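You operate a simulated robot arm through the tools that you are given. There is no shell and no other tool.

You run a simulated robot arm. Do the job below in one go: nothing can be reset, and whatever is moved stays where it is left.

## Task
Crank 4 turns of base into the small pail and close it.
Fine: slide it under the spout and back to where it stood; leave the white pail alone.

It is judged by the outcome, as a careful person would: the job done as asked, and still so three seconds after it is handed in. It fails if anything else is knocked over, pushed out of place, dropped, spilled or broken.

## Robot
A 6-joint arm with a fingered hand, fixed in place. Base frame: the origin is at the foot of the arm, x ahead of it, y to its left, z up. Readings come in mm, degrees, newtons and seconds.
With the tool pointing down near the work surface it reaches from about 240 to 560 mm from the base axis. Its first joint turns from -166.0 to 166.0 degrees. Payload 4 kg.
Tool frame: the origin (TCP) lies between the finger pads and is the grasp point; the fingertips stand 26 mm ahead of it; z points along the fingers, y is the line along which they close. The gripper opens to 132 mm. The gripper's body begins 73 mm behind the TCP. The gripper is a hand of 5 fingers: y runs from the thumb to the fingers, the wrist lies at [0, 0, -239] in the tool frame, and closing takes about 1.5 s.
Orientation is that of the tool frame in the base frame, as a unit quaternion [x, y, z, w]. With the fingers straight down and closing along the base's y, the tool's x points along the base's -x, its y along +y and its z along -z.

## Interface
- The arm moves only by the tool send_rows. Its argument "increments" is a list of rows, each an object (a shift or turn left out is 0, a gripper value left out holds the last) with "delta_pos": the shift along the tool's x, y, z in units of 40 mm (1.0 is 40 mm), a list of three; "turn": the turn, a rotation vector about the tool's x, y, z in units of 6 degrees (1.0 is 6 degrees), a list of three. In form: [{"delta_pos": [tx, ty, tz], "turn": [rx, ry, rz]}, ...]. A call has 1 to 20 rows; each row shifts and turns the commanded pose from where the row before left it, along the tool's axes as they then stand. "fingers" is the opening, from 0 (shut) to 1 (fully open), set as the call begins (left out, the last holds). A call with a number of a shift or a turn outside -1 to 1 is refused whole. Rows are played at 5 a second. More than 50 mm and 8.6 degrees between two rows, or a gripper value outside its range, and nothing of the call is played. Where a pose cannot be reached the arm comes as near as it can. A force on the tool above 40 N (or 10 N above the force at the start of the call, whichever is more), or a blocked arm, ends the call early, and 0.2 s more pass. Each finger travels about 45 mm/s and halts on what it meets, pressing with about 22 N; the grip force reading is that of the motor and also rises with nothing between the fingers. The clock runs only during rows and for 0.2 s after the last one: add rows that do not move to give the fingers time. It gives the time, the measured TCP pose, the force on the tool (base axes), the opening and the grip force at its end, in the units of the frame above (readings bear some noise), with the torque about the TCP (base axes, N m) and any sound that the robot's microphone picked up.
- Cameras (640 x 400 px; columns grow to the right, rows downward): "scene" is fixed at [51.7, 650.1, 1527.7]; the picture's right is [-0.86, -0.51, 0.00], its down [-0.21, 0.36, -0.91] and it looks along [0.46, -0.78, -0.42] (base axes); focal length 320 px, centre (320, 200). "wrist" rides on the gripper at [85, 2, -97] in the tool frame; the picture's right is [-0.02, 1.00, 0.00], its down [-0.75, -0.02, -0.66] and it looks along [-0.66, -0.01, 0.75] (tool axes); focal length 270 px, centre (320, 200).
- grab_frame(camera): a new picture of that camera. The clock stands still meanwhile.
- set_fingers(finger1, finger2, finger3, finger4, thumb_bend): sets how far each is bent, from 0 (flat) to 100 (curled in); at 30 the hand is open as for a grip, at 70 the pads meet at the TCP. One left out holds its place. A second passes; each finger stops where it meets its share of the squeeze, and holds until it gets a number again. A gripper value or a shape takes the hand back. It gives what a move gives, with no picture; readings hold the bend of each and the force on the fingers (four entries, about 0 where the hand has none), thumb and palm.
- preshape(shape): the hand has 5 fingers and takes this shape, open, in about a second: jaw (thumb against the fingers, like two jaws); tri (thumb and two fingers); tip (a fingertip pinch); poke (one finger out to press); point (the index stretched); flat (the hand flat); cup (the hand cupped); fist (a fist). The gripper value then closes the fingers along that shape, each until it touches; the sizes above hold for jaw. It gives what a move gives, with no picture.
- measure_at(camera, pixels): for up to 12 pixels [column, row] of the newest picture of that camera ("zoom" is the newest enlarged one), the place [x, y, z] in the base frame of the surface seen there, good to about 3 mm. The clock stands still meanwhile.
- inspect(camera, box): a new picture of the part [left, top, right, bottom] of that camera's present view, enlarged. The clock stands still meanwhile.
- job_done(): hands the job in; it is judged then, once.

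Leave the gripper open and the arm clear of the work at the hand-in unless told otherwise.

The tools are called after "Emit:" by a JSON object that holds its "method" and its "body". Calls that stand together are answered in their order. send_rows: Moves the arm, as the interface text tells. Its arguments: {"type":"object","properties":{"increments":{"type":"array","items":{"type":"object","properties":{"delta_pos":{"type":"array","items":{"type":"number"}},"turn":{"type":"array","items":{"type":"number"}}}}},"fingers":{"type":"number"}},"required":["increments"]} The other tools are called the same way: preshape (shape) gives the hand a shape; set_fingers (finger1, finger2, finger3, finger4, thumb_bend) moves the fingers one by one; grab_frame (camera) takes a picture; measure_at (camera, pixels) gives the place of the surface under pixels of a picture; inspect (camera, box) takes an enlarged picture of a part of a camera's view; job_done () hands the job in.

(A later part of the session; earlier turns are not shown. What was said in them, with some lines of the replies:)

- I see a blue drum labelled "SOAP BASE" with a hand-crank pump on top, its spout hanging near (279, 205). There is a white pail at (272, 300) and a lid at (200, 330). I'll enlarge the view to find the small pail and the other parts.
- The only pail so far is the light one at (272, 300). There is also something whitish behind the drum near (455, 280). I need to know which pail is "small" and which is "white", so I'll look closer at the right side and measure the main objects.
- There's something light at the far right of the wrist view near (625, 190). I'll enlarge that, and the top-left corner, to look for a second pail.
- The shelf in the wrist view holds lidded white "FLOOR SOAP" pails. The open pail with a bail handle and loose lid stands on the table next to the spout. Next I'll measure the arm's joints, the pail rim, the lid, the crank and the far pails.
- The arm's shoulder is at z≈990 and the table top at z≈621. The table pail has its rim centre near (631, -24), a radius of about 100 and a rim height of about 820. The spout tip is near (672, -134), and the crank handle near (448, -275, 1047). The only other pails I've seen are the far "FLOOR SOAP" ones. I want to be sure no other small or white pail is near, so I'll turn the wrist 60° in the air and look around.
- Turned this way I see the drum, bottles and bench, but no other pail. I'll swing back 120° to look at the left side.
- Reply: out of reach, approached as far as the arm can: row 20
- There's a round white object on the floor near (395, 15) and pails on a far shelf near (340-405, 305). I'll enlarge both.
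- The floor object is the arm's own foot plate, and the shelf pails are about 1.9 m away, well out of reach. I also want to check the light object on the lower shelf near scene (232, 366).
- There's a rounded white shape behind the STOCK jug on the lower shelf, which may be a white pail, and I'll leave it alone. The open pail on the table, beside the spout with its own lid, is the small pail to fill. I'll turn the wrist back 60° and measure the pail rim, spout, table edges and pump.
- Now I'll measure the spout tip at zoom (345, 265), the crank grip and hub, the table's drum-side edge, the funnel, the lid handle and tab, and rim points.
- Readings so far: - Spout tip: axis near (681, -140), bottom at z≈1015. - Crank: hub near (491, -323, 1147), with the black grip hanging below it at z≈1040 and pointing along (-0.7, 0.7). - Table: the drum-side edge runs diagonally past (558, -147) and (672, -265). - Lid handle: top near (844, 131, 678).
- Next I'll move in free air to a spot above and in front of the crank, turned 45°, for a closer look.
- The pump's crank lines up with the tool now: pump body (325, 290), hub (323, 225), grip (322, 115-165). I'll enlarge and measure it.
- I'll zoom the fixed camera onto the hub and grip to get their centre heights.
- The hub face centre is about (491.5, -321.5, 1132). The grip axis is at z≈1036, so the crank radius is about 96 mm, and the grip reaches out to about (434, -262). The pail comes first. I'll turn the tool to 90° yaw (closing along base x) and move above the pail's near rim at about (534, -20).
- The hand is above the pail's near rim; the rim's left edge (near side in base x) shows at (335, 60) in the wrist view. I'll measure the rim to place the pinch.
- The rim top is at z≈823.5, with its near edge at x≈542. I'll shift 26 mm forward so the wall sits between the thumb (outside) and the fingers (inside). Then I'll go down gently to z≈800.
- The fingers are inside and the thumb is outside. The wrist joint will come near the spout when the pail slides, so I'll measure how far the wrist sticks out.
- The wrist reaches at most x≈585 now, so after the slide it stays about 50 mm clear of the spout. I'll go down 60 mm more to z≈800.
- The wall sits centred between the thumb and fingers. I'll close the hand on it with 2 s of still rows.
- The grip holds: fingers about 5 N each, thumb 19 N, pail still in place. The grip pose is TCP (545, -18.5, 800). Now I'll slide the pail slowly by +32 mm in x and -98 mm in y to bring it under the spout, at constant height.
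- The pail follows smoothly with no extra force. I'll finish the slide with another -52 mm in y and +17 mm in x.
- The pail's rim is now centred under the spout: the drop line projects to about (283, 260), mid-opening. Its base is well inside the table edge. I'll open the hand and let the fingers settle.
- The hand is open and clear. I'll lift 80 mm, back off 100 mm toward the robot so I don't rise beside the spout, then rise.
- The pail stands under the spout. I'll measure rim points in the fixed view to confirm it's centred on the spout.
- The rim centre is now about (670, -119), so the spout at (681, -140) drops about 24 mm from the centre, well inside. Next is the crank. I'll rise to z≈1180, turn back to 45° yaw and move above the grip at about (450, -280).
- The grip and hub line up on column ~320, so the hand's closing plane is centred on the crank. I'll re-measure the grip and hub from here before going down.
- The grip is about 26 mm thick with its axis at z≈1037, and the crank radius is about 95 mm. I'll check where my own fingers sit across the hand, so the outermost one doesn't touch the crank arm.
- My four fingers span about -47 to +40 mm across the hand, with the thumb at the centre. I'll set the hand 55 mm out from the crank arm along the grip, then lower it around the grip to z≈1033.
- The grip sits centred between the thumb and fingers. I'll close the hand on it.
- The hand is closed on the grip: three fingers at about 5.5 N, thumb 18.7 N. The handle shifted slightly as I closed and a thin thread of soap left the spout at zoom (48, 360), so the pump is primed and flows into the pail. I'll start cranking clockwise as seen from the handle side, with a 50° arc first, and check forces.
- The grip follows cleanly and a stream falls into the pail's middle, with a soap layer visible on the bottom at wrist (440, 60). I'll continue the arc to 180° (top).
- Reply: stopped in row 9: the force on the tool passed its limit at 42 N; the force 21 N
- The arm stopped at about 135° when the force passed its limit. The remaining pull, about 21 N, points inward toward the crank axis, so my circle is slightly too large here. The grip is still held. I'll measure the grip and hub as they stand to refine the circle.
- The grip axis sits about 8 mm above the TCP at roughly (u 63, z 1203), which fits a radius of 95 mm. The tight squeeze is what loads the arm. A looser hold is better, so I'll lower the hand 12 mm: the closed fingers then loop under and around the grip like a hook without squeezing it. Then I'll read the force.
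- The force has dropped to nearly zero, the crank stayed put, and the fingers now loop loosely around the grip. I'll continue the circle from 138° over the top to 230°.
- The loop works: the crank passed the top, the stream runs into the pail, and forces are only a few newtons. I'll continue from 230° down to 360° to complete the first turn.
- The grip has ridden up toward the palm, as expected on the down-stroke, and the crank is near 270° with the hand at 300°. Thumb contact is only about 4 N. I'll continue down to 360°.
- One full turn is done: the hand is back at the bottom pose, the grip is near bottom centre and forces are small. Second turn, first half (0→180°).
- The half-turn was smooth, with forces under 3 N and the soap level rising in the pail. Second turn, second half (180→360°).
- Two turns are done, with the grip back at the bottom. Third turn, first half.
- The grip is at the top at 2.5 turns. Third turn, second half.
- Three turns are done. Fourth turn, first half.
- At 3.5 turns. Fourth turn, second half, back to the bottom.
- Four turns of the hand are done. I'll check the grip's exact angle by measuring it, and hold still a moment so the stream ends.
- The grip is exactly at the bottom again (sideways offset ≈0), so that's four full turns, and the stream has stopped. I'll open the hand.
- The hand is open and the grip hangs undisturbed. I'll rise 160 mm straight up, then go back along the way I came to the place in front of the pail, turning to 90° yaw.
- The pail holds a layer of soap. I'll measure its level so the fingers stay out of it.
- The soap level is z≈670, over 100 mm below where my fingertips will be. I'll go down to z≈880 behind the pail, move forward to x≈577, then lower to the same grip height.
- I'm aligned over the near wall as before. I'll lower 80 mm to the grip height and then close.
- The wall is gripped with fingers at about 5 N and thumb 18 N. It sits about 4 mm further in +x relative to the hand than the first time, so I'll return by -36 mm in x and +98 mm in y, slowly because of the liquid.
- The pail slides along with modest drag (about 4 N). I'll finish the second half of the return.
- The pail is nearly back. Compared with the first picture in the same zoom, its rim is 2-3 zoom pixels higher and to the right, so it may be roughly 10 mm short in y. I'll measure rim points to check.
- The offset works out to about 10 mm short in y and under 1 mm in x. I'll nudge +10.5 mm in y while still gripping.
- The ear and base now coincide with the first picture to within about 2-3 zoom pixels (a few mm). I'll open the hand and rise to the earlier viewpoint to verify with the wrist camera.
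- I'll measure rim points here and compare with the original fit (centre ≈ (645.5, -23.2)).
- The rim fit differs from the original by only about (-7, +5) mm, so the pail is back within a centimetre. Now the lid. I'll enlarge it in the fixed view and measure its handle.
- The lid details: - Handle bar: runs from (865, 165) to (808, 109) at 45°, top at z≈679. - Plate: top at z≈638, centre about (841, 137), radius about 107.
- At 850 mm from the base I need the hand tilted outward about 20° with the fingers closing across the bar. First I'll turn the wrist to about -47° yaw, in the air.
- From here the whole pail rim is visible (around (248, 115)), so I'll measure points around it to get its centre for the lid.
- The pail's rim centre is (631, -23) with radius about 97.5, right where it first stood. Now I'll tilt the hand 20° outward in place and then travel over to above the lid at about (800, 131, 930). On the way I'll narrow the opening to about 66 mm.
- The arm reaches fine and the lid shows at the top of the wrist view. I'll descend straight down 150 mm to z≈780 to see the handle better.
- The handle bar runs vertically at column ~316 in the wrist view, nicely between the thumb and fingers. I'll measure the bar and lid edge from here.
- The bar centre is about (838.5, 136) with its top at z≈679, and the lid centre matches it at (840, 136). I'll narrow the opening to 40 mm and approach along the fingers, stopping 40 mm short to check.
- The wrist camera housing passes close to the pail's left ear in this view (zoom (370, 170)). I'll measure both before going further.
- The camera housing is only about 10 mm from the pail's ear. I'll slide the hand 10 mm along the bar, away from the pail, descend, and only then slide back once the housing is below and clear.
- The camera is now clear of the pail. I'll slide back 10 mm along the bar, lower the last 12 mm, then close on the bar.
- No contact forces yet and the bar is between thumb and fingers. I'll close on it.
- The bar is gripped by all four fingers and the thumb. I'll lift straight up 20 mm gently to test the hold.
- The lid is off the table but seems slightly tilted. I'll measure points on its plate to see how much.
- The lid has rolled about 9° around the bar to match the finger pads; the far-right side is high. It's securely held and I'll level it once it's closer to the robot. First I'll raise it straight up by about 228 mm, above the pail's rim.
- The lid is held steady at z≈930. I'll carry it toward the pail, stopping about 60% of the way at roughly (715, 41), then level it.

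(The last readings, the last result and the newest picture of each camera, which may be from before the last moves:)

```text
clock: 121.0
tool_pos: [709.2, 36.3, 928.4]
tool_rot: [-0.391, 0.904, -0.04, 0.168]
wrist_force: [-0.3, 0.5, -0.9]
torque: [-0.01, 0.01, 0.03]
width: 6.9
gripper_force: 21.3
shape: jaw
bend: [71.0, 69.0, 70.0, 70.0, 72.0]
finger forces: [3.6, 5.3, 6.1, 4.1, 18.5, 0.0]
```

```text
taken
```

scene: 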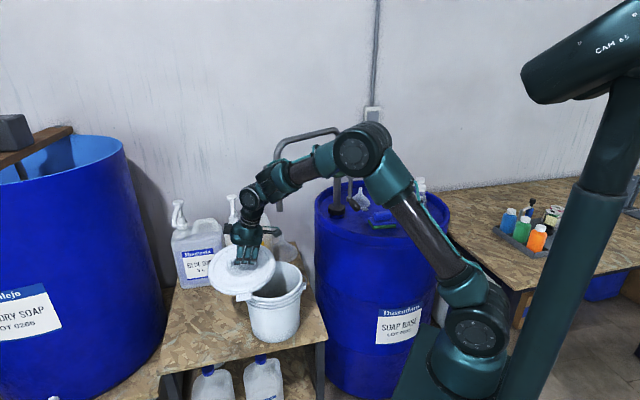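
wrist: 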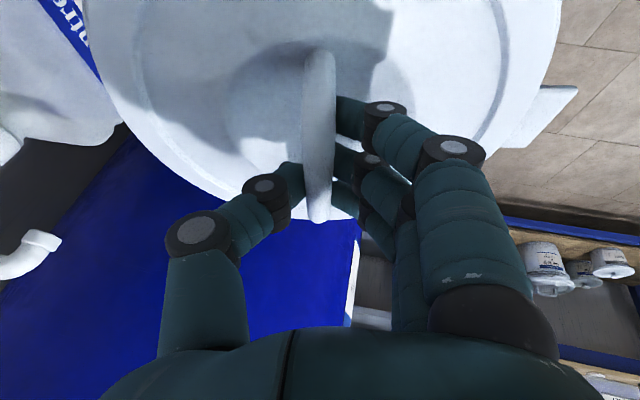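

There's plenty of room to the spout. I'll rotate the hand +9° about the bar direction to level the lid, then measure it.

Emit:
{"method": "send_rows", "body": {"increments": [{"turn": [-0.36, 0, 0.104]}, {"turn": [-0.36, 0, 0.104]}, {"turn": [-0.36, 0, 0.104]}, {"turn": [-0.36, 0, 0.104]}, {"delta_pos": [0, 0, 0]}]}}

Emit:
{"method": "inspect", "body": {"camera": "scene", "box": [195, 220, 325, 345]}}

Emit:
{"method": "grab_frame", "body": {"camera": "wrist"}}

```text
clock: 122.2
tool_pos: [709.6, 36.9, 929.5]
tool_rot: [-0.383, 0.913, 0.031, 0.138]
wrist_force: [-0.4, -0.5, -1.0]
torque: [-0.02, 0.0, -0.02]
width: 7.1
gripper_force: 21.7
shape: jaw
bend: [71.0, 69.0, 70.0, 70.0, 72.0]
finger forces: [3.6, 5.3, 6.1, 4.1, 18.4, 0.0]
```

```text
3.20 times, centred on (260, 282) of scene
```

zoom: 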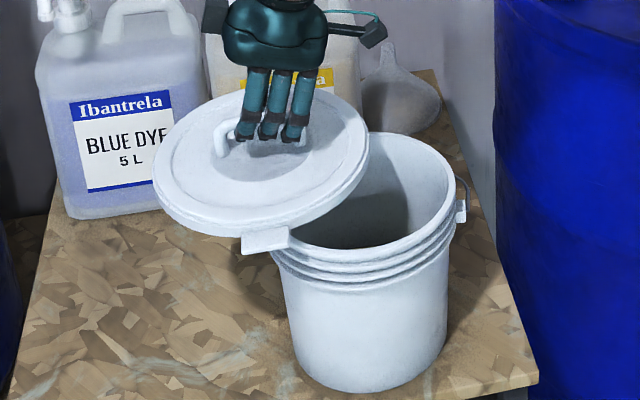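

```text
taken
```

wrist: 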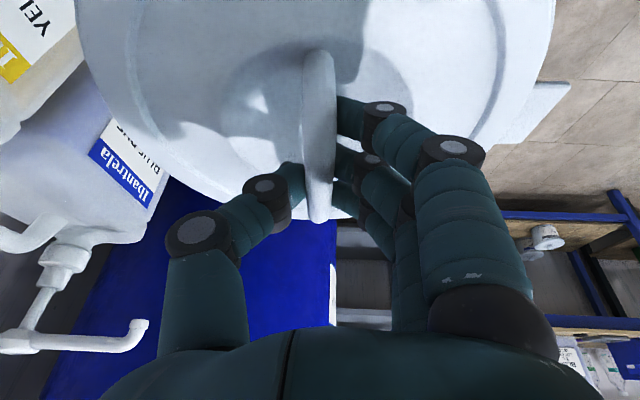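

Emit:
{"method": "measure_at", "body": {"camera": "zoom", "pixels": [[160, 185], [175, 155], [200, 220], [240, 228], [290, 222], [335, 195], [362, 155], [355, 125], [335, 100], [215, 180], [300, 190], [230, 100]]}}

Emit:
{"method": "measure_at", "body": {"camera": "wrist", "pixels": [[80, 30], [110, 100], [160, 160], [230, 200], [200, 100], [230, 60], [430, 30], [480, 130], [530, 80], [545, 30], [500, 60], [150, 60]]}}

```text
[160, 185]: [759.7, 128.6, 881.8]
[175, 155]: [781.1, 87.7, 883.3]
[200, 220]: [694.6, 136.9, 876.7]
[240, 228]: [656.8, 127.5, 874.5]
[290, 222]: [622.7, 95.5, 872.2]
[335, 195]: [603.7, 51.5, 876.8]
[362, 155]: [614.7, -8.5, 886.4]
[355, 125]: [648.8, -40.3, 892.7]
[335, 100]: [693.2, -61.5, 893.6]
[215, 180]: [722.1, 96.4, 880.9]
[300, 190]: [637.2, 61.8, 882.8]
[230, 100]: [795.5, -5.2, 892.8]
```

```text
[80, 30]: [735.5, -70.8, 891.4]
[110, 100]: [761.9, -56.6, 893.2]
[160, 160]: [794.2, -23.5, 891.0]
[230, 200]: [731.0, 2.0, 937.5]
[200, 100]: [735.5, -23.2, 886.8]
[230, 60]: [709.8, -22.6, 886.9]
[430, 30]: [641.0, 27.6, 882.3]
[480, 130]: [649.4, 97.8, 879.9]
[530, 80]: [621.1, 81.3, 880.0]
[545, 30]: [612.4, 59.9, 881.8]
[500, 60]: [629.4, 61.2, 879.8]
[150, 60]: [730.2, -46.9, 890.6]
```

The tilt is down to about 3°. I'll apply another +3.2° about the bar and about 1° across it, then re-measure.

Emit:
{"method": "send_rows", "body": {"increments": [{"turn": [-0.256, -0.083, 0.074]}, {"turn": [-0.256, -0.083, 0.074]}, {"delta_pos": [0, 0, 0]}]}}

Emit:
{"method": "inspect", "body": {"camera": "scene", "box": [195, 225, 295, 305]}}

Emit:
{"method": "grab_frame", "body": {"camera": "wrist"}}

```text
clock: 123.0
tool_pos: [709.9, 37.0, 929.0]
tool_rot: [-0.378, 0.914, 0.06, 0.136]
wrist_force: [0.4, 0.3, -1.2]
torque: [-0.01, 0.02, 0.03]
width: 6.9
gripper_force: 22.1
shape: jaw
bend: [71.0, 69.0, 70.0, 70.0, 72.0]
finger forces: [3.6, 5.3, 6.2, 4.1, 18.2, 0.0]
```

```text
5.00 times, centred on (245, 265) of scene
```

zoom: 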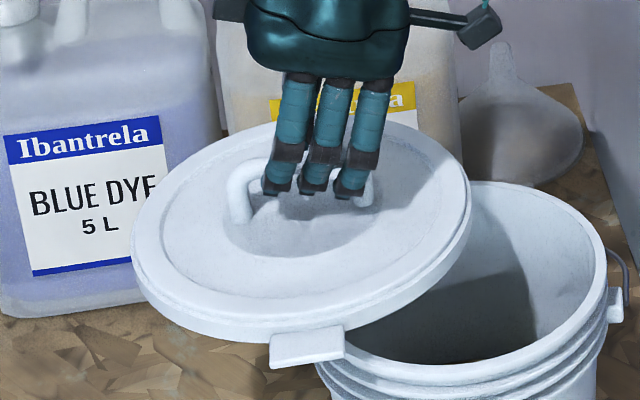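

```text
taken
```

wrist: 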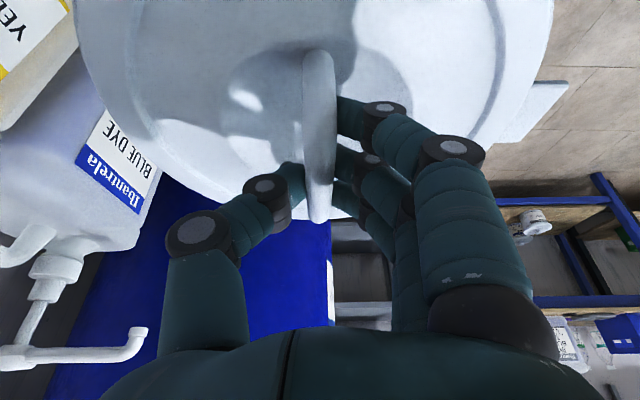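

I'll measure points around the lid's top edge in this enlarged view, plus the handle feet and the plate.

Emit:
{"method": "measure_at", "body": {"camera": "zoom", "pixels": [[138, 235], [155, 190], [200, 150], [250, 130], [420, 135], [462, 180], [458, 215], [430, 255], [370, 295], [290, 320], [220, 308], [165, 280]]}}

Emit:
{"method": "measure_at", "body": {"camera": "zoom", "pixels": [[180, 240], [220, 170], [420, 180], [380, 250], [260, 280], [320, 300], [238, 178], [250, 165], [365, 195], [240, 215], [375, 180], [470, 200]]}}

Emit:
{"method": "measure_at", "body": {"camera": "wrist", "pixels": [[85, 55], [105, 100], [145, 150], [190, 185], [235, 205], [470, 150], [510, 120], [535, 80], [548, 30], [320, 60], [319, 120], [318, 200]]}}

```text
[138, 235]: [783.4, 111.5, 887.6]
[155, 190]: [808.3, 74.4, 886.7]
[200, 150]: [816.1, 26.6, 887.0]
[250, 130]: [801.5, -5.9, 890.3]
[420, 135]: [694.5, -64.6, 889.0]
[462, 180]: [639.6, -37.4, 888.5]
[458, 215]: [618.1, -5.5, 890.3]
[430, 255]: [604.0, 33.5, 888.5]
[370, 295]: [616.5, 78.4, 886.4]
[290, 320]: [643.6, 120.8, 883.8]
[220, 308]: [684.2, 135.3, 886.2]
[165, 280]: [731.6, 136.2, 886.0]
```

```text
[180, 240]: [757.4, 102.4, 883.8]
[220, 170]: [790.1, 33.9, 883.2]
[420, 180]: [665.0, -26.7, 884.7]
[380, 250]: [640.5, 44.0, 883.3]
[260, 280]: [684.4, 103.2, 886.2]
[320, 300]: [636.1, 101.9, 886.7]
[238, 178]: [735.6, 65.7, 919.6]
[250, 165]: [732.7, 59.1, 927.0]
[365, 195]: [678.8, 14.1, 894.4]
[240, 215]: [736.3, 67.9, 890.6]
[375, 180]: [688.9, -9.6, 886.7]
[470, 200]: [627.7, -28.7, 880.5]
```

```text
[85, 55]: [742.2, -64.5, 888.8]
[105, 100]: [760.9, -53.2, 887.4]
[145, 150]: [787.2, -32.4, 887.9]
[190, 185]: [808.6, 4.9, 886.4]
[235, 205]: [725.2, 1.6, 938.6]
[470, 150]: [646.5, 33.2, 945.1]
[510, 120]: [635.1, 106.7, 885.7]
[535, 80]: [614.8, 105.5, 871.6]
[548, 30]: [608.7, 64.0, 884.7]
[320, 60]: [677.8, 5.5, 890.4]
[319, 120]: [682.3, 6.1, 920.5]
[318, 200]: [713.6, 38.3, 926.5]
```

The lid is level now (plate at z≈887 all round). Its centre is (712, 36), only (+2, -1) mm off the TCP, with radius about 103.5. I'll carry it over the pail centre (631, -23), coming down slightly to leave about 20 mm above the rim.

Emit:
{"method": "send_rows", "body": {"increments": [{"delta_pos": [0.16, 0.024, -0.01]}, {"delta_pos": [0.318, 0.048, -0.019]}, {"delta_pos": [0.318, 0.048, -0.019]}, {"delta_pos": [0.318, 0.048, -0.019]}, {"delta_pos": [0.318, 0.048, -0.019]}, {"delta_pos": [0.318, 0.048, -0.019]}, {"delta_pos": [0.318, 0.048, -0.019]}, {"delta_pos": [0.318, 0.048, -0.019]}, {"delta_pos": [0.16, 0.025, -0.01]}, {"delta_pos": [0, 0, 0]}]}}

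Emit:
{"method": "inspect", "body": {"camera": "scene", "box": [225, 235, 325, 315]}}

Emit:
{"method": "grab_frame", "body": {"camera": "wrist"}}

```text
clock: 125.2
tool_pos: [627.4, -21.5, 905.0]
tool_rot: [-0.379, 0.913, 0.059, 0.137]
wrist_force: [0.0, 0.0, -0.1]
torque: [-0.01, -0.04, -0.01]
width: 6.4
gripper_force: 21.6
shape: jaw
bend: [71.0, 69.0, 70.0, 70.0, 72.0]
finger forces: [3.6, 5.3, 6.2, 4.1, 18.2, 0.0]
```

```text
5.00 times, centred on (275, 275) of scene
```

zoom: 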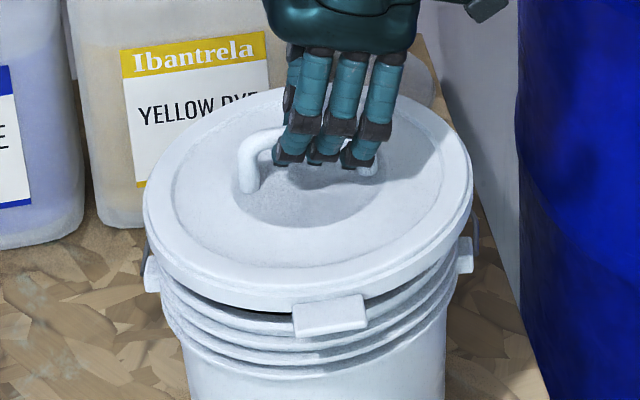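

```text
taken
```

wrist: 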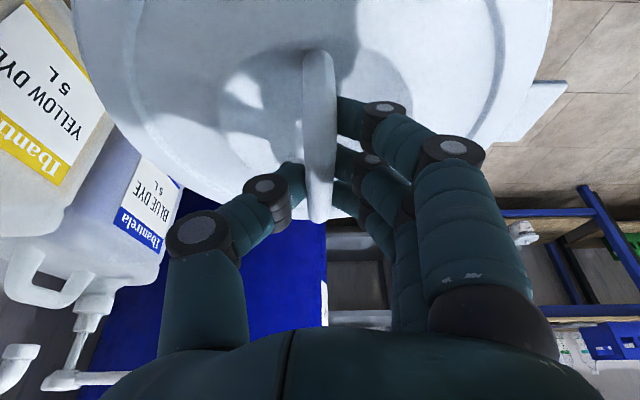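

The lid hovers just above the rim and looks centred. I'll measure the lid's edge and the pail's ribs in this same view to check their centres against each other.

Emit:
{"method": "measure_at", "body": {"camera": "zoom", "pixels": [[147, 205], [165, 160], [210, 120], [255, 97], [430, 110], [465, 155], [465, 190], [440, 225], [380, 270], [290, 293], [220, 280], [165, 245]]}}

Emit:
{"method": "measure_at", "body": {"camera": "zoom", "pixels": [[168, 290], [190, 320], [230, 340], [280, 352], [330, 352], [380, 342], [420, 322], [450, 290], [455, 265], [175, 300], [210, 330], [300, 355]]}}

```text
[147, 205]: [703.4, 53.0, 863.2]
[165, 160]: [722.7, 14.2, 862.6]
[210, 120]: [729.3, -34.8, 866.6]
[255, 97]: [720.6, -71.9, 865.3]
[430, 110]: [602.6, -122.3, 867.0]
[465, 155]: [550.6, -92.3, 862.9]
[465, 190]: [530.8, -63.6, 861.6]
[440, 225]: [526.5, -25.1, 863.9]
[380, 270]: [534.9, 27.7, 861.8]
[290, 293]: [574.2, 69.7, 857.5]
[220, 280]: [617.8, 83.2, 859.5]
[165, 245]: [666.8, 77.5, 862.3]
```

```text
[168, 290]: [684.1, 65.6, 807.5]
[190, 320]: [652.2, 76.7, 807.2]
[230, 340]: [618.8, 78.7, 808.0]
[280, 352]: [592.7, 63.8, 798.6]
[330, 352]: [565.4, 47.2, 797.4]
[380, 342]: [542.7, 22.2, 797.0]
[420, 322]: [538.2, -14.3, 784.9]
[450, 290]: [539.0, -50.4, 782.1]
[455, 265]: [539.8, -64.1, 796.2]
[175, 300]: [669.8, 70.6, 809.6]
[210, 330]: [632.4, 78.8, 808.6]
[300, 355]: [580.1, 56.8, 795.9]
```

The lid centre is (627.6, -20.8) and the pail centre about (630.5, -24), so I'll shift (+2.5, -2.5) mm. Then I'll lower 12 mm and look again.

Emit:
{"method": "send_rows", "body": {"increments": [{"delta_pos": [0, -0.044, 0]}, {"delta_pos": [0, -0.044, 0]}, {"delta_pos": [0.03, 0, 0.095]}, {"delta_pos": [0.03, 0, 0.095]}, {"delta_pos": [0.03, 0, 0.097]}, {"delta_pos": [0, 0, 0]}]}}

Emit:
{"method": "inspect", "body": {"camera": "scene", "box": [225, 245, 325, 325]}}

```text
clock: 126.6
tool_pos: [630.5, -23.9, 893.1]
tool_rot: [-0.379, 0.913, 0.061, 0.136]
wrist_force: [0.7, 0.1, -0.9]
torque: [0.0, -0.01, 0.0]
width: 6.8
gripper_force: 22.6
shape: jaw
bend: [71.0, 69.0, 70.0, 70.0, 72.0]
finger forces: [3.6, 5.2, 6.1, 4.1, 18.2, 0.1]
```

```text
5.00 times, centred on (275, 285) of scene
```

zoom: 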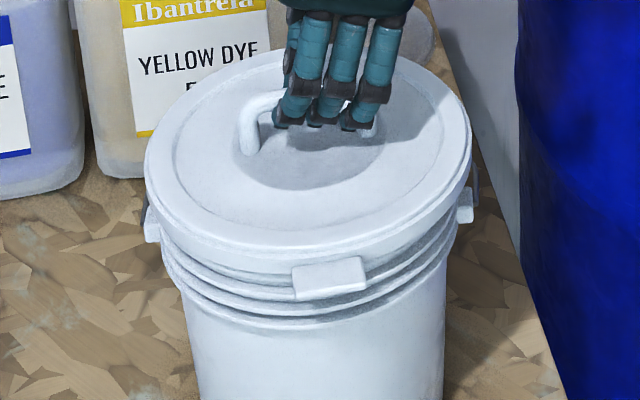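

It looks centred and nearly on the rim. One more check of the lid's edge against the pail's ribs from this view.

Emit:
{"method": "measure_at", "body": {"camera": "zoom", "pixels": [[149, 165], [167, 120], [212, 80], [255, 58], [430, 72], [466, 115], [466, 150], [442, 187], [382, 230], [292, 252], [222, 240], [167, 205]]}}

Emit:
{"method": "measure_at", "body": {"camera": "zoom", "pixels": [[168, 255], [190, 283], [230, 303], [280, 318], [330, 318], [380, 306], [420, 285], [450, 255], [155, 230], [470, 210], [455, 230], [200, 270]]}}

```text
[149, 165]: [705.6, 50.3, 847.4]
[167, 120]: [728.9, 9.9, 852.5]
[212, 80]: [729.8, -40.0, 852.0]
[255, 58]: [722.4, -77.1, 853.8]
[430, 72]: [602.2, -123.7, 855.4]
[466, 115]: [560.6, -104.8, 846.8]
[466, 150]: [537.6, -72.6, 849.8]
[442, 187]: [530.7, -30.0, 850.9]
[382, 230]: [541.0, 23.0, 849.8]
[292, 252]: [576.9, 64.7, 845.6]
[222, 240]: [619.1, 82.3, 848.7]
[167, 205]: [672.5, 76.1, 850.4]
```

```text
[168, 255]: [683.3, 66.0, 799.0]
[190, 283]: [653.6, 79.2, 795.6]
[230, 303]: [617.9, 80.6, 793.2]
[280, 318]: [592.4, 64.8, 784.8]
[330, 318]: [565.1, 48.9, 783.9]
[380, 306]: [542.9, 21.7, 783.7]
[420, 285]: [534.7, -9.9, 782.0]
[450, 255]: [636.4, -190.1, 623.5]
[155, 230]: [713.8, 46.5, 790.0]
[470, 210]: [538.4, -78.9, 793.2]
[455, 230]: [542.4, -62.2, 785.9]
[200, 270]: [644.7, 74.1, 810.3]
```

The lid and pail centres agree within about 2 mm. I'll lower in 2 mm steps while watching the force: 12 mm first.

Emit:
{"method": "send_rows", "body": {"increments": [{"delta_pos": [0.0147, 0, 0.0478]}, {"delta_pos": [0.0147, 0, 0.0478]}, {"delta_pos": [0.0147, 0, 0.0478]}, {"delta_pos": [0.0147, 0, 0.0478]}, {"delta_pos": [0.0147, 0, 0.0478]}, {"delta_pos": [0.0147, 0, 0.0478]}]}}

Emit:
{"method": "inspect", "body": {"camera": "scene", "box": [225, 245, 325, 325]}}

```text
clock: 128.0
tool_pos: [631.1, -25.0, 881.6]
tool_rot: [-0.379, 0.913, 0.06, 0.136]
wrist_force: [0.6, 1.1, 0.2]
torque: [0.12, -0.11, -0.03]
width: 6.7
gripper_force: 21.9
shape: jaw
bend: [71.0, 69.0, 70.0, 70.0, 72.0]
finger forces: [4.7, 5.4, 6.0, 5.6, 18.9, 0.0]
```

```text
5.00 times, centred on (275, 285) of scene
```

zoom: 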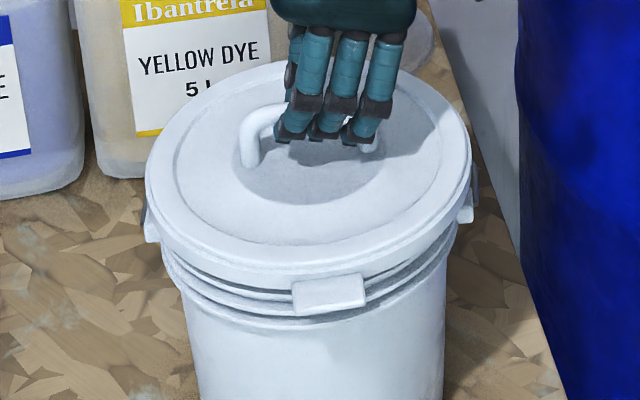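

First light contact, about 1.5 N on the far-left side of the rim. I'll lower another 4 mm and read the force.

Emit:
{"method": "send_rows", "body": {"increments": [{"delta_pos": [0.0147, 0, 0.0478]}, {"delta_pos": [0.0147, 0, 0.0478]}, {"delta_pos": [0, 0, 0]}]}}

Emit:
{"method": "inspect", "body": {"camera": "scene", "box": [225, 245, 325, 325]}}

```text
clock: 128.8
tool_pos: [631.4, -24.7, 877.1]
tool_rot: [-0.379, 0.913, 0.06, 0.136]
wrist_force: [2.7, 1.8, 0.5]
torque: [0.14, -0.2, 0.03]
width: 6.8
gripper_force: 22.4
shape: jaw
bend: [71.0, 69.0, 70.0, 70.0, 72.0]
finger forces: [4.9, 5.6, 5.7, 6.5, 18.8, 0.0]
```

```text
5.00 times, centred on (275, 285) of scene
```

zoom: 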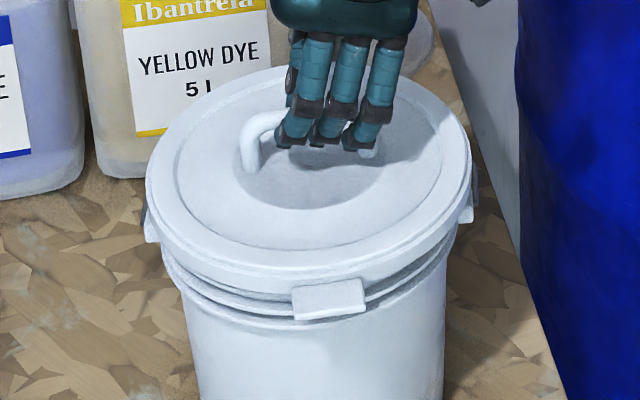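

The skirt is sliding over the rim with a slight sideways push toward +x,+y. I'll ease the lid about 1.5 mm that way and lower 4 mm more.

Emit:
{"method": "send_rows", "body": {"increments": [{"delta_pos": [-0.036, 0, 0.011]}, {"delta_pos": [0.0147, 0, 0.0478]}, {"delta_pos": [0.0147, 0, 0.0478]}, {"delta_pos": [0, 0, 0]}]}}

Emit:
{"method": "inspect", "body": {"camera": "scene", "box": [225, 245, 325, 325]}}

```text
clock: 129.8
tool_pos: [631.2, -23.9, 872.9]
tool_rot: [-0.379, 0.913, 0.059, 0.136]
wrist_force: [0.6, -0.5, 0.8]
torque: [0.05, -0.02, 0.01]
width: 6.8
gripper_force: 21.8
shape: jaw
bend: [71.0, 69.0, 70.0, 70.0, 72.0]
finger forces: [4.8, 4.4, 5.4, 5.9, 20.0, 0.0]
```

```text
5.00 times, centred on (275, 285) of scene
```

zoom: 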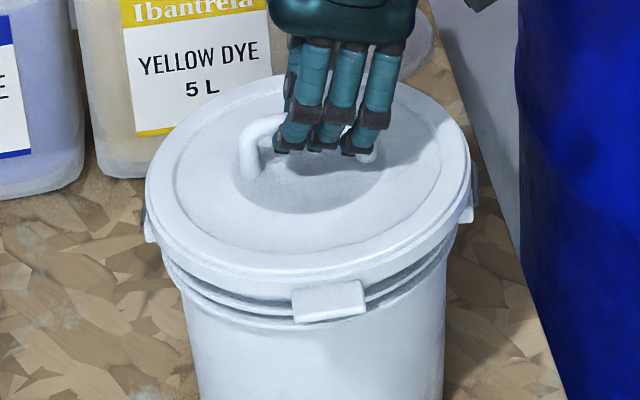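

The sideways force is gone and the skirt sits around the rim. I'll keep lowering 4 mm more until it rests.

Emit:
{"method": "send_rows", "body": {"increments": [{"delta_pos": [0.0147, 0, 0.0478]}, {"delta_pos": [0.0147, 0, 0.0478]}, {"delta_pos": [0, 0, 0]}]}}

Emit:
{"method": "inspect", "body": {"camera": "scene", "box": [225, 245, 325, 325]}}

```text
clock: 130.6
tool_pos: [632.8, -23.2, 870.9]
tool_rot: [-0.379, 0.913, 0.059, 0.137]
wrist_force: [5.6, 11.8, 22.4]
torque: [0.57, -0.28, 0.09]
width: 7.5
gripper_force: 22.3
shape: jaw
bend: [72.0, 70.0, 71.0, 72.0, 72.0]
finger forces: [7.8, 2.4, 3.4, 16.3, 14.9, 0.1]
heard: snap
```

```text
5.00 times, centred on (275, 285) of scene
```

zoom: 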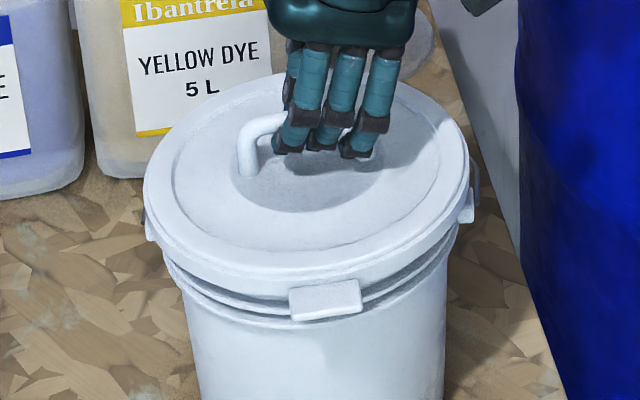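

I heard a "snap", so the lid has closed onto the pail. The tool now reads about 22 N of reaction. I'll relieve it slightly and open the fingers (40 mm is enough).

Emit:
{"method": "send_rows", "body": {"increments": [{"delta_pos": [-0.011, 0.01, -0.036]}, {"delta_pos": [0, 0, 0]}]}}

Emit:
{"method": "send_rows", "body": {"increments": [{"delta_pos": [0, 0, 0]}, {"delta_pos": [0, 0, 0]}, {"delta_pos": [0, 0, 0]}, {"delta_pos": [0, 0, 0]}, {"delta_pos": [0, 0, 0]}], "fingers": 0.3}}

Emit:
{"method": "grab_frame", "body": {"camera": "wrist"}}

Emit:
{"method": "inspect", "body": {"camera": "scene", "box": [225, 235, 325, 345]}}

```text
clock: 131.2
tool_pos: [631.8, -23.1, 870.4]
tool_rot: [-0.377, 0.914, 0.06, 0.135]
wrist_force: [7.0, -0.4, 8.0]
torque: [0.3, -0.19, 0.0]
width: 6.8
gripper_force: 22.0
shape: jaw
bend: [72.0, 70.0, 71.0, 72.0, 72.0]
finger forces: [6.6, 3.0, 3.3, 11.0, 19.0, 0.0]
```

```text
clock: 132.4
tool_pos: [631.9, -22.8, 870.8]
tool_rot: [-0.379, 0.913, 0.06, 0.136]
wrist_force: [0.4, 0.2, 0.9]
torque: [0.01, 0.03, -0.01]
width: 38.8
gripper_force: 0.1
shape: jaw
bend: [73.0, 73.0, 73.0, 73.0, 70.0]
finger forces: [0.0, 0.1, 0.0, 0.0, 0.0, 0.0]
```

```text
taken
```

wrist: 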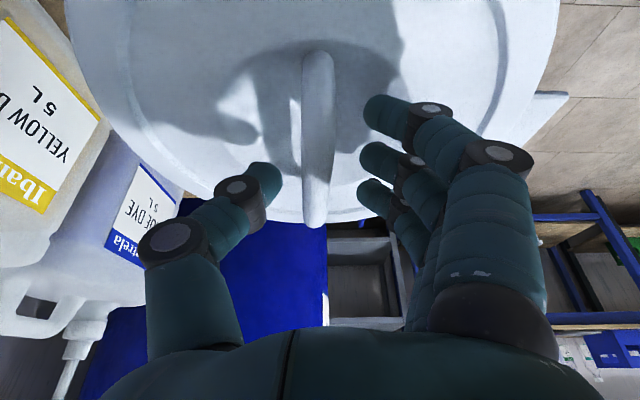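

```text
3.64 times, centred on (275, 290) of scene
```

zoom: 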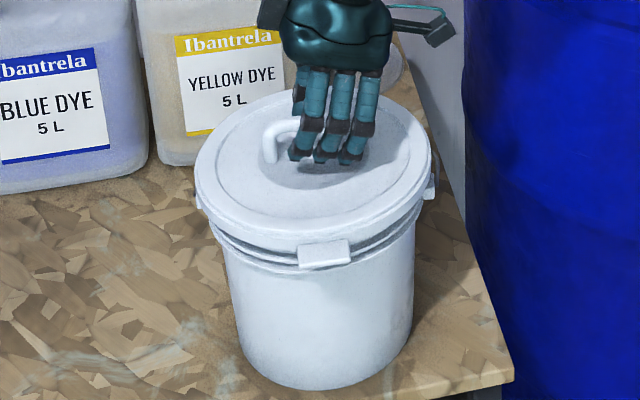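

The fingers are open and force-free. I'll withdraw straight back along the fingers, 120 mm.

Emit:
{"method": "send_rows", "body": {"increments": [{"delta_pos": [0, 0, -0.2]}, {"delta_pos": [0, 0, -0.3]}, {"delta_pos": [0, 0, -0.4]}, {"delta_pos": [0, 0, -0.5]}, {"delta_pos": [0, 0, -0.5]}, {"delta_pos": [0, 0, -0.5]}, {"delta_pos": [0, 0, -0.6]}]}}

Emit:
{"method": "grab_frame", "body": {"camera": "scene"}}

Emit:
{"method": "inspect", "body": {"camera": "scene", "box": [225, 225, 325, 345]}}

Emit:
{"method": "grab_frame", "body": {"camera": "wrist"}}

```text
clock: 134.0
tool_pos: [606.7, -49.0, 985.6]
tool_rot: [-0.378, 0.913, 0.061, 0.137]
wrist_force: [0.0, 0.2, -1.1]
torque: [0.02, 0.0, -0.04]
width: 39.1
gripper_force: 0.2
shape: jaw
bend: [73.0, 73.0, 73.0, 73.0, 70.0]
finger forces: [0.0, 0.0, 0.0, 0.0, 0.0, 0.1]
```

```text
taken
```

scene: 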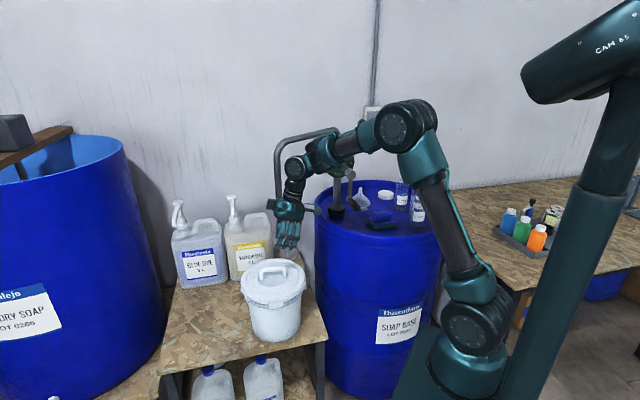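

```text
3.33 times, centred on (275, 285) of scene
```

zoom: 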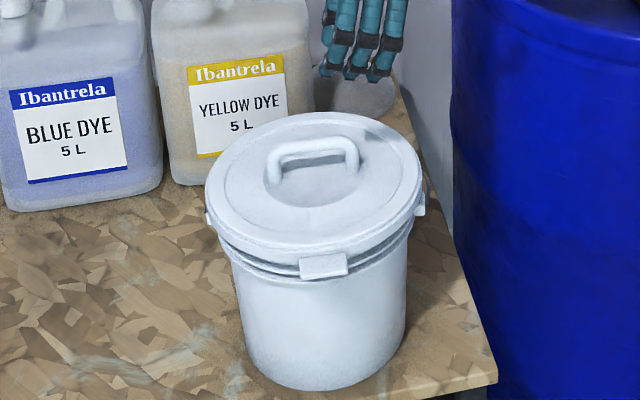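

```text
taken
```

wrist: 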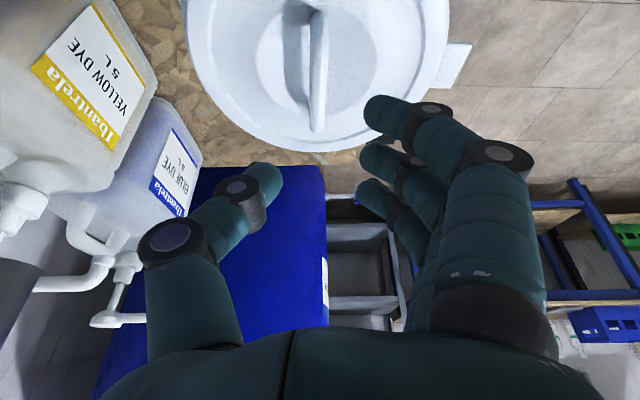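

The lid stays on. I'll check that it's seated level by measuring its height around the edge.

Emit:
{"method": "measure_at", "body": {"camera": "zoom", "pixels": [[212, 185], [238, 145], [300, 120], [380, 128], [414, 168], [405, 205], [355, 232], [285, 240], [228, 215], [320, 205], [240, 180], [390, 170]]}}

Emit:
{"method": "measure_at", "body": {"camera": "wrist", "pixels": [[195, 30], [225, 90], [270, 130], [320, 147], [360, 140], [440, 50], [430, 80], [260, 60], [400, 60], [350, 100], [280, 100], [460, 60]]}}

```text
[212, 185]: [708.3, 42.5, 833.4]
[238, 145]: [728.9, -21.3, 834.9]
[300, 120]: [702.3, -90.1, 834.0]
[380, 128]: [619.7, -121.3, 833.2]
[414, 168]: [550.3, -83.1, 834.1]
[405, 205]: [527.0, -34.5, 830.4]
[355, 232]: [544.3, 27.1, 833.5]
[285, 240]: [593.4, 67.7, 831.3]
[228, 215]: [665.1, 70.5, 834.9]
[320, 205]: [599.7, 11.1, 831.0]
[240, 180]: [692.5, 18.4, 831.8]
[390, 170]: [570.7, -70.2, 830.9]
```

```text
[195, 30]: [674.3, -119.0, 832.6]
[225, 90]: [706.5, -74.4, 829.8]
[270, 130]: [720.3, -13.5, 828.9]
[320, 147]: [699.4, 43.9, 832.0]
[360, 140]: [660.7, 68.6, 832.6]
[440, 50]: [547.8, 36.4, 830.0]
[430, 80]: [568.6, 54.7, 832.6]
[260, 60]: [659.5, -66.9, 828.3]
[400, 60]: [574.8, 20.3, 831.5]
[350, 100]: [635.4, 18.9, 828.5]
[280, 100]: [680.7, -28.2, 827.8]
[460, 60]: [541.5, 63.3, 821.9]
```

The lid is level at z≈832 all round and sits on the pail at about (628, -24). Now I'll retreat up and back toward the robot, opening the hand fully.

Emit:
{"method": "send_rows", "body": {"increments": [{"delta_pos": [0.1, 0.18, -0.3]}, {"delta_pos": [0.192, 0.357, -0.58]}, {"delta_pos": [0.192, 0.357, -0.58]}, {"delta_pos": [0.192, 0.357, -0.58]}, {"delta_pos": [0.192, 0.357, -0.58]}, {"delta_pos": [0.192, 0.357, -0.58]}, {"delta_pos": [0.192, 0.357, -0.58]}, {"delta_pos": [0.192, 0.357, -0.58]}, {"delta_pos": [0.192, 0.357, -0.58]}, {"delta_pos": [0.192, 0.357, -0.58]}, {"delta_pos": [0.1, 0.18, -0.3]}], "fingers": 1}}

Emit:
{"method": "grab_frame", "body": {"camera": "scene"}}

Emit:
{"method": "inspect", "body": {"camera": "scene", "box": [150, 180, 350, 400]}}

Emit:
{"method": "inspect", "body": {"camera": "scene", "box": [260, 110, 450, 240]}}

```text
clock: 136.4
tool_pos: [405.3, -51.6, 1188.0]
tool_rot: [-0.38, 0.913, 0.061, 0.136]
wrist_force: [-0.9, 0.1, -0.5]
torque: [0.01, -0.04, 0.04]
width: 132.0
gripper_force: 0.1
shape: jaw
bend: [30.0, 30.0, 30.0, 30.0, 30.0]
finger forces: [0.1, 0.0, 0.0, 0.0, 0.0, 0.1]
```

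```text
taken
```

scene: 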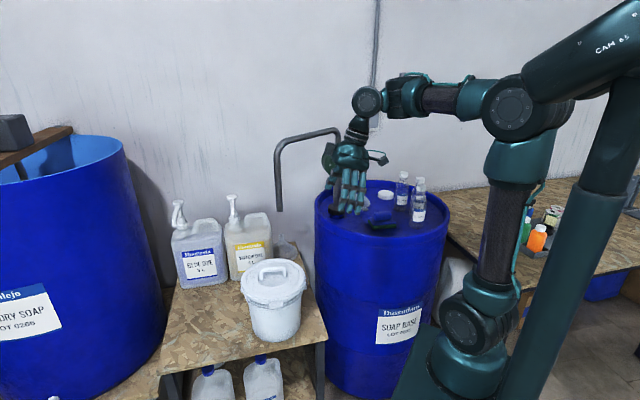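

```text
1.82 times, centred on (250, 290) of scene
```

zoom: 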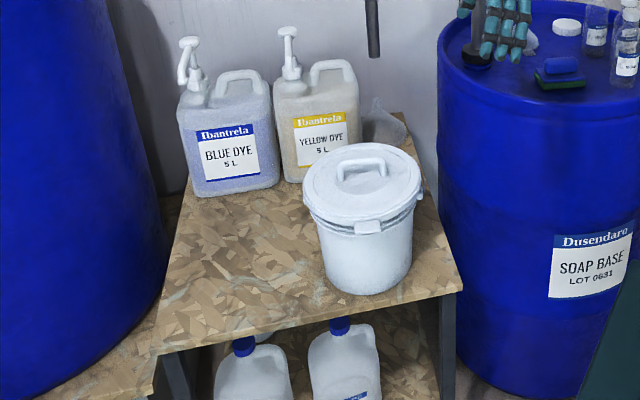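

```text
3.08 times, centred on (355, 175) of scene
```

zoom: 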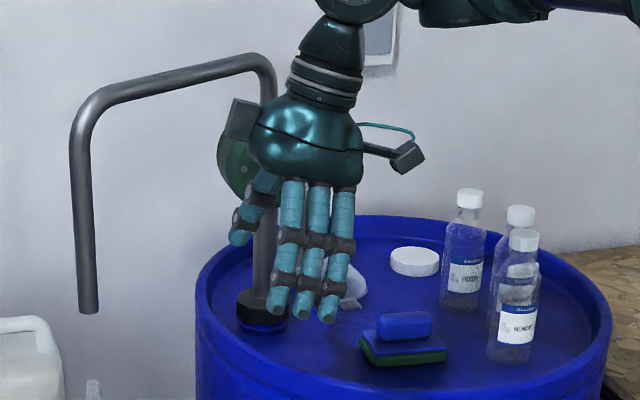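

The pail is closed, nothing is spilled on the table, and the spout isn't dripping. I'll raise the hand a little more so I can confirm the crank hangs as it did at the start.

Emit:
{"method": "send_rows", "body": {"increments": [{"delta_pos": [-0.18, 0.1, -0.57]}, {"delta_pos": [-0.18, 0.1, -0.57]}, {"delta_pos": [-0.18, 0.1, -0.57]}, {"delta_pos": [-0.18, 0.1, -0.57]}, {"delta_pos": [-0.18, 0.1, -0.57]}]}}

Emit:
{"method": "inspect", "body": {"camera": "scene", "box": [260, 110, 450, 240]}}

Emit:
{"method": "inspect", "body": {"camera": "scene", "box": [225, 225, 325, 345]}}

Emit:
{"method": "grab_frame", "body": {"camera": "scene"}}

```text
clock: 137.6
tool_pos: [395.0, -26.2, 1267.7]
tool_rot: [-0.377, 0.914, 0.058, 0.136]
wrist_force: [0.2, -0.3, -0.4]
torque: [0.06, 0.01, 0.01]
width: 131.6
gripper_force: 0.1
shape: jaw
bend: [30.0, 30.0, 30.0, 30.0, 30.0]
finger forces: [0.1, 0.1, 0.1, 0.0, 0.0, 0.0]
out of reach, approached as far as the arm can: row 4, 5
```

```text
3.08 times, centred on (355, 175) of scene
```

zoom: 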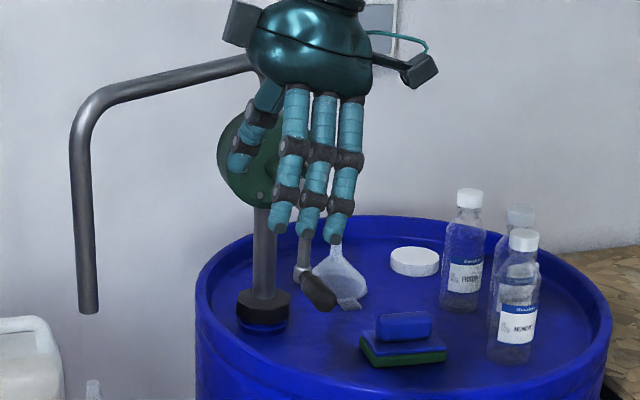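

```text
3.33 times, centred on (275, 285) of scene
```

zoom: 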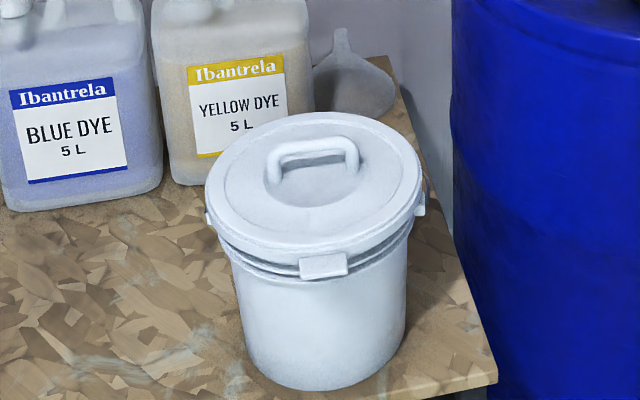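

```text
taken
```

scene: 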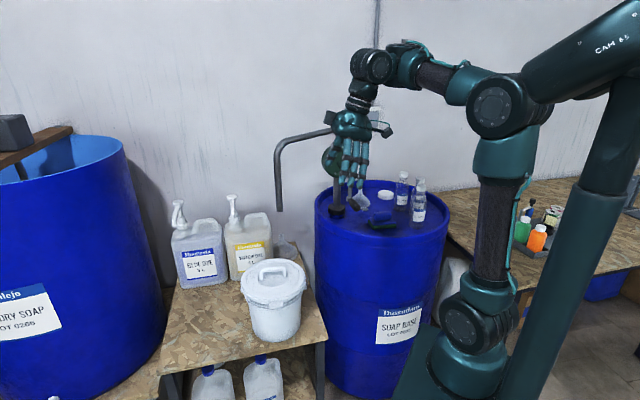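

Everything checks out:
- **Crank:** hanging straight down as at the start, after four full turns.
- **Pail:** closed with the lid level, and back where it first stood to within about a centimetre.
- **Other objects:** bottles, sponge, jugs and funnels are untouched.
- **Arm:** clear of the work, with the hand open.

I'm handing the job in.

Emit:
{"method": "job_done", "body": {}}

```text
The job is handed in.
```

I put four full turns of soap base into the small pail, slid it back, and closed the lid. I've handed the job in.

- **Filling:** I slid the pail under the spout and turned the crank four times clockwise, ending with the handle hanging straight down as it started. The soap is about 45 mm deep in the pail. The stream had stopped before I moved the pail, and I saw no spills on the table.
- **Return:** My measurements put the pail back within about a centimetre of where it first stood.
- **Lid:** It snapped on, and it measured level all the way round.
- **White pail:** I took the open pail on the table, beside the spout with its loose lid, as the small pail. I didn't touch any other pail: the lidded ones on the far shelf, or what may be a white pail on the lower shelf.

Nothing else was knocked or moved. The arm is clear of the work with the hand open.
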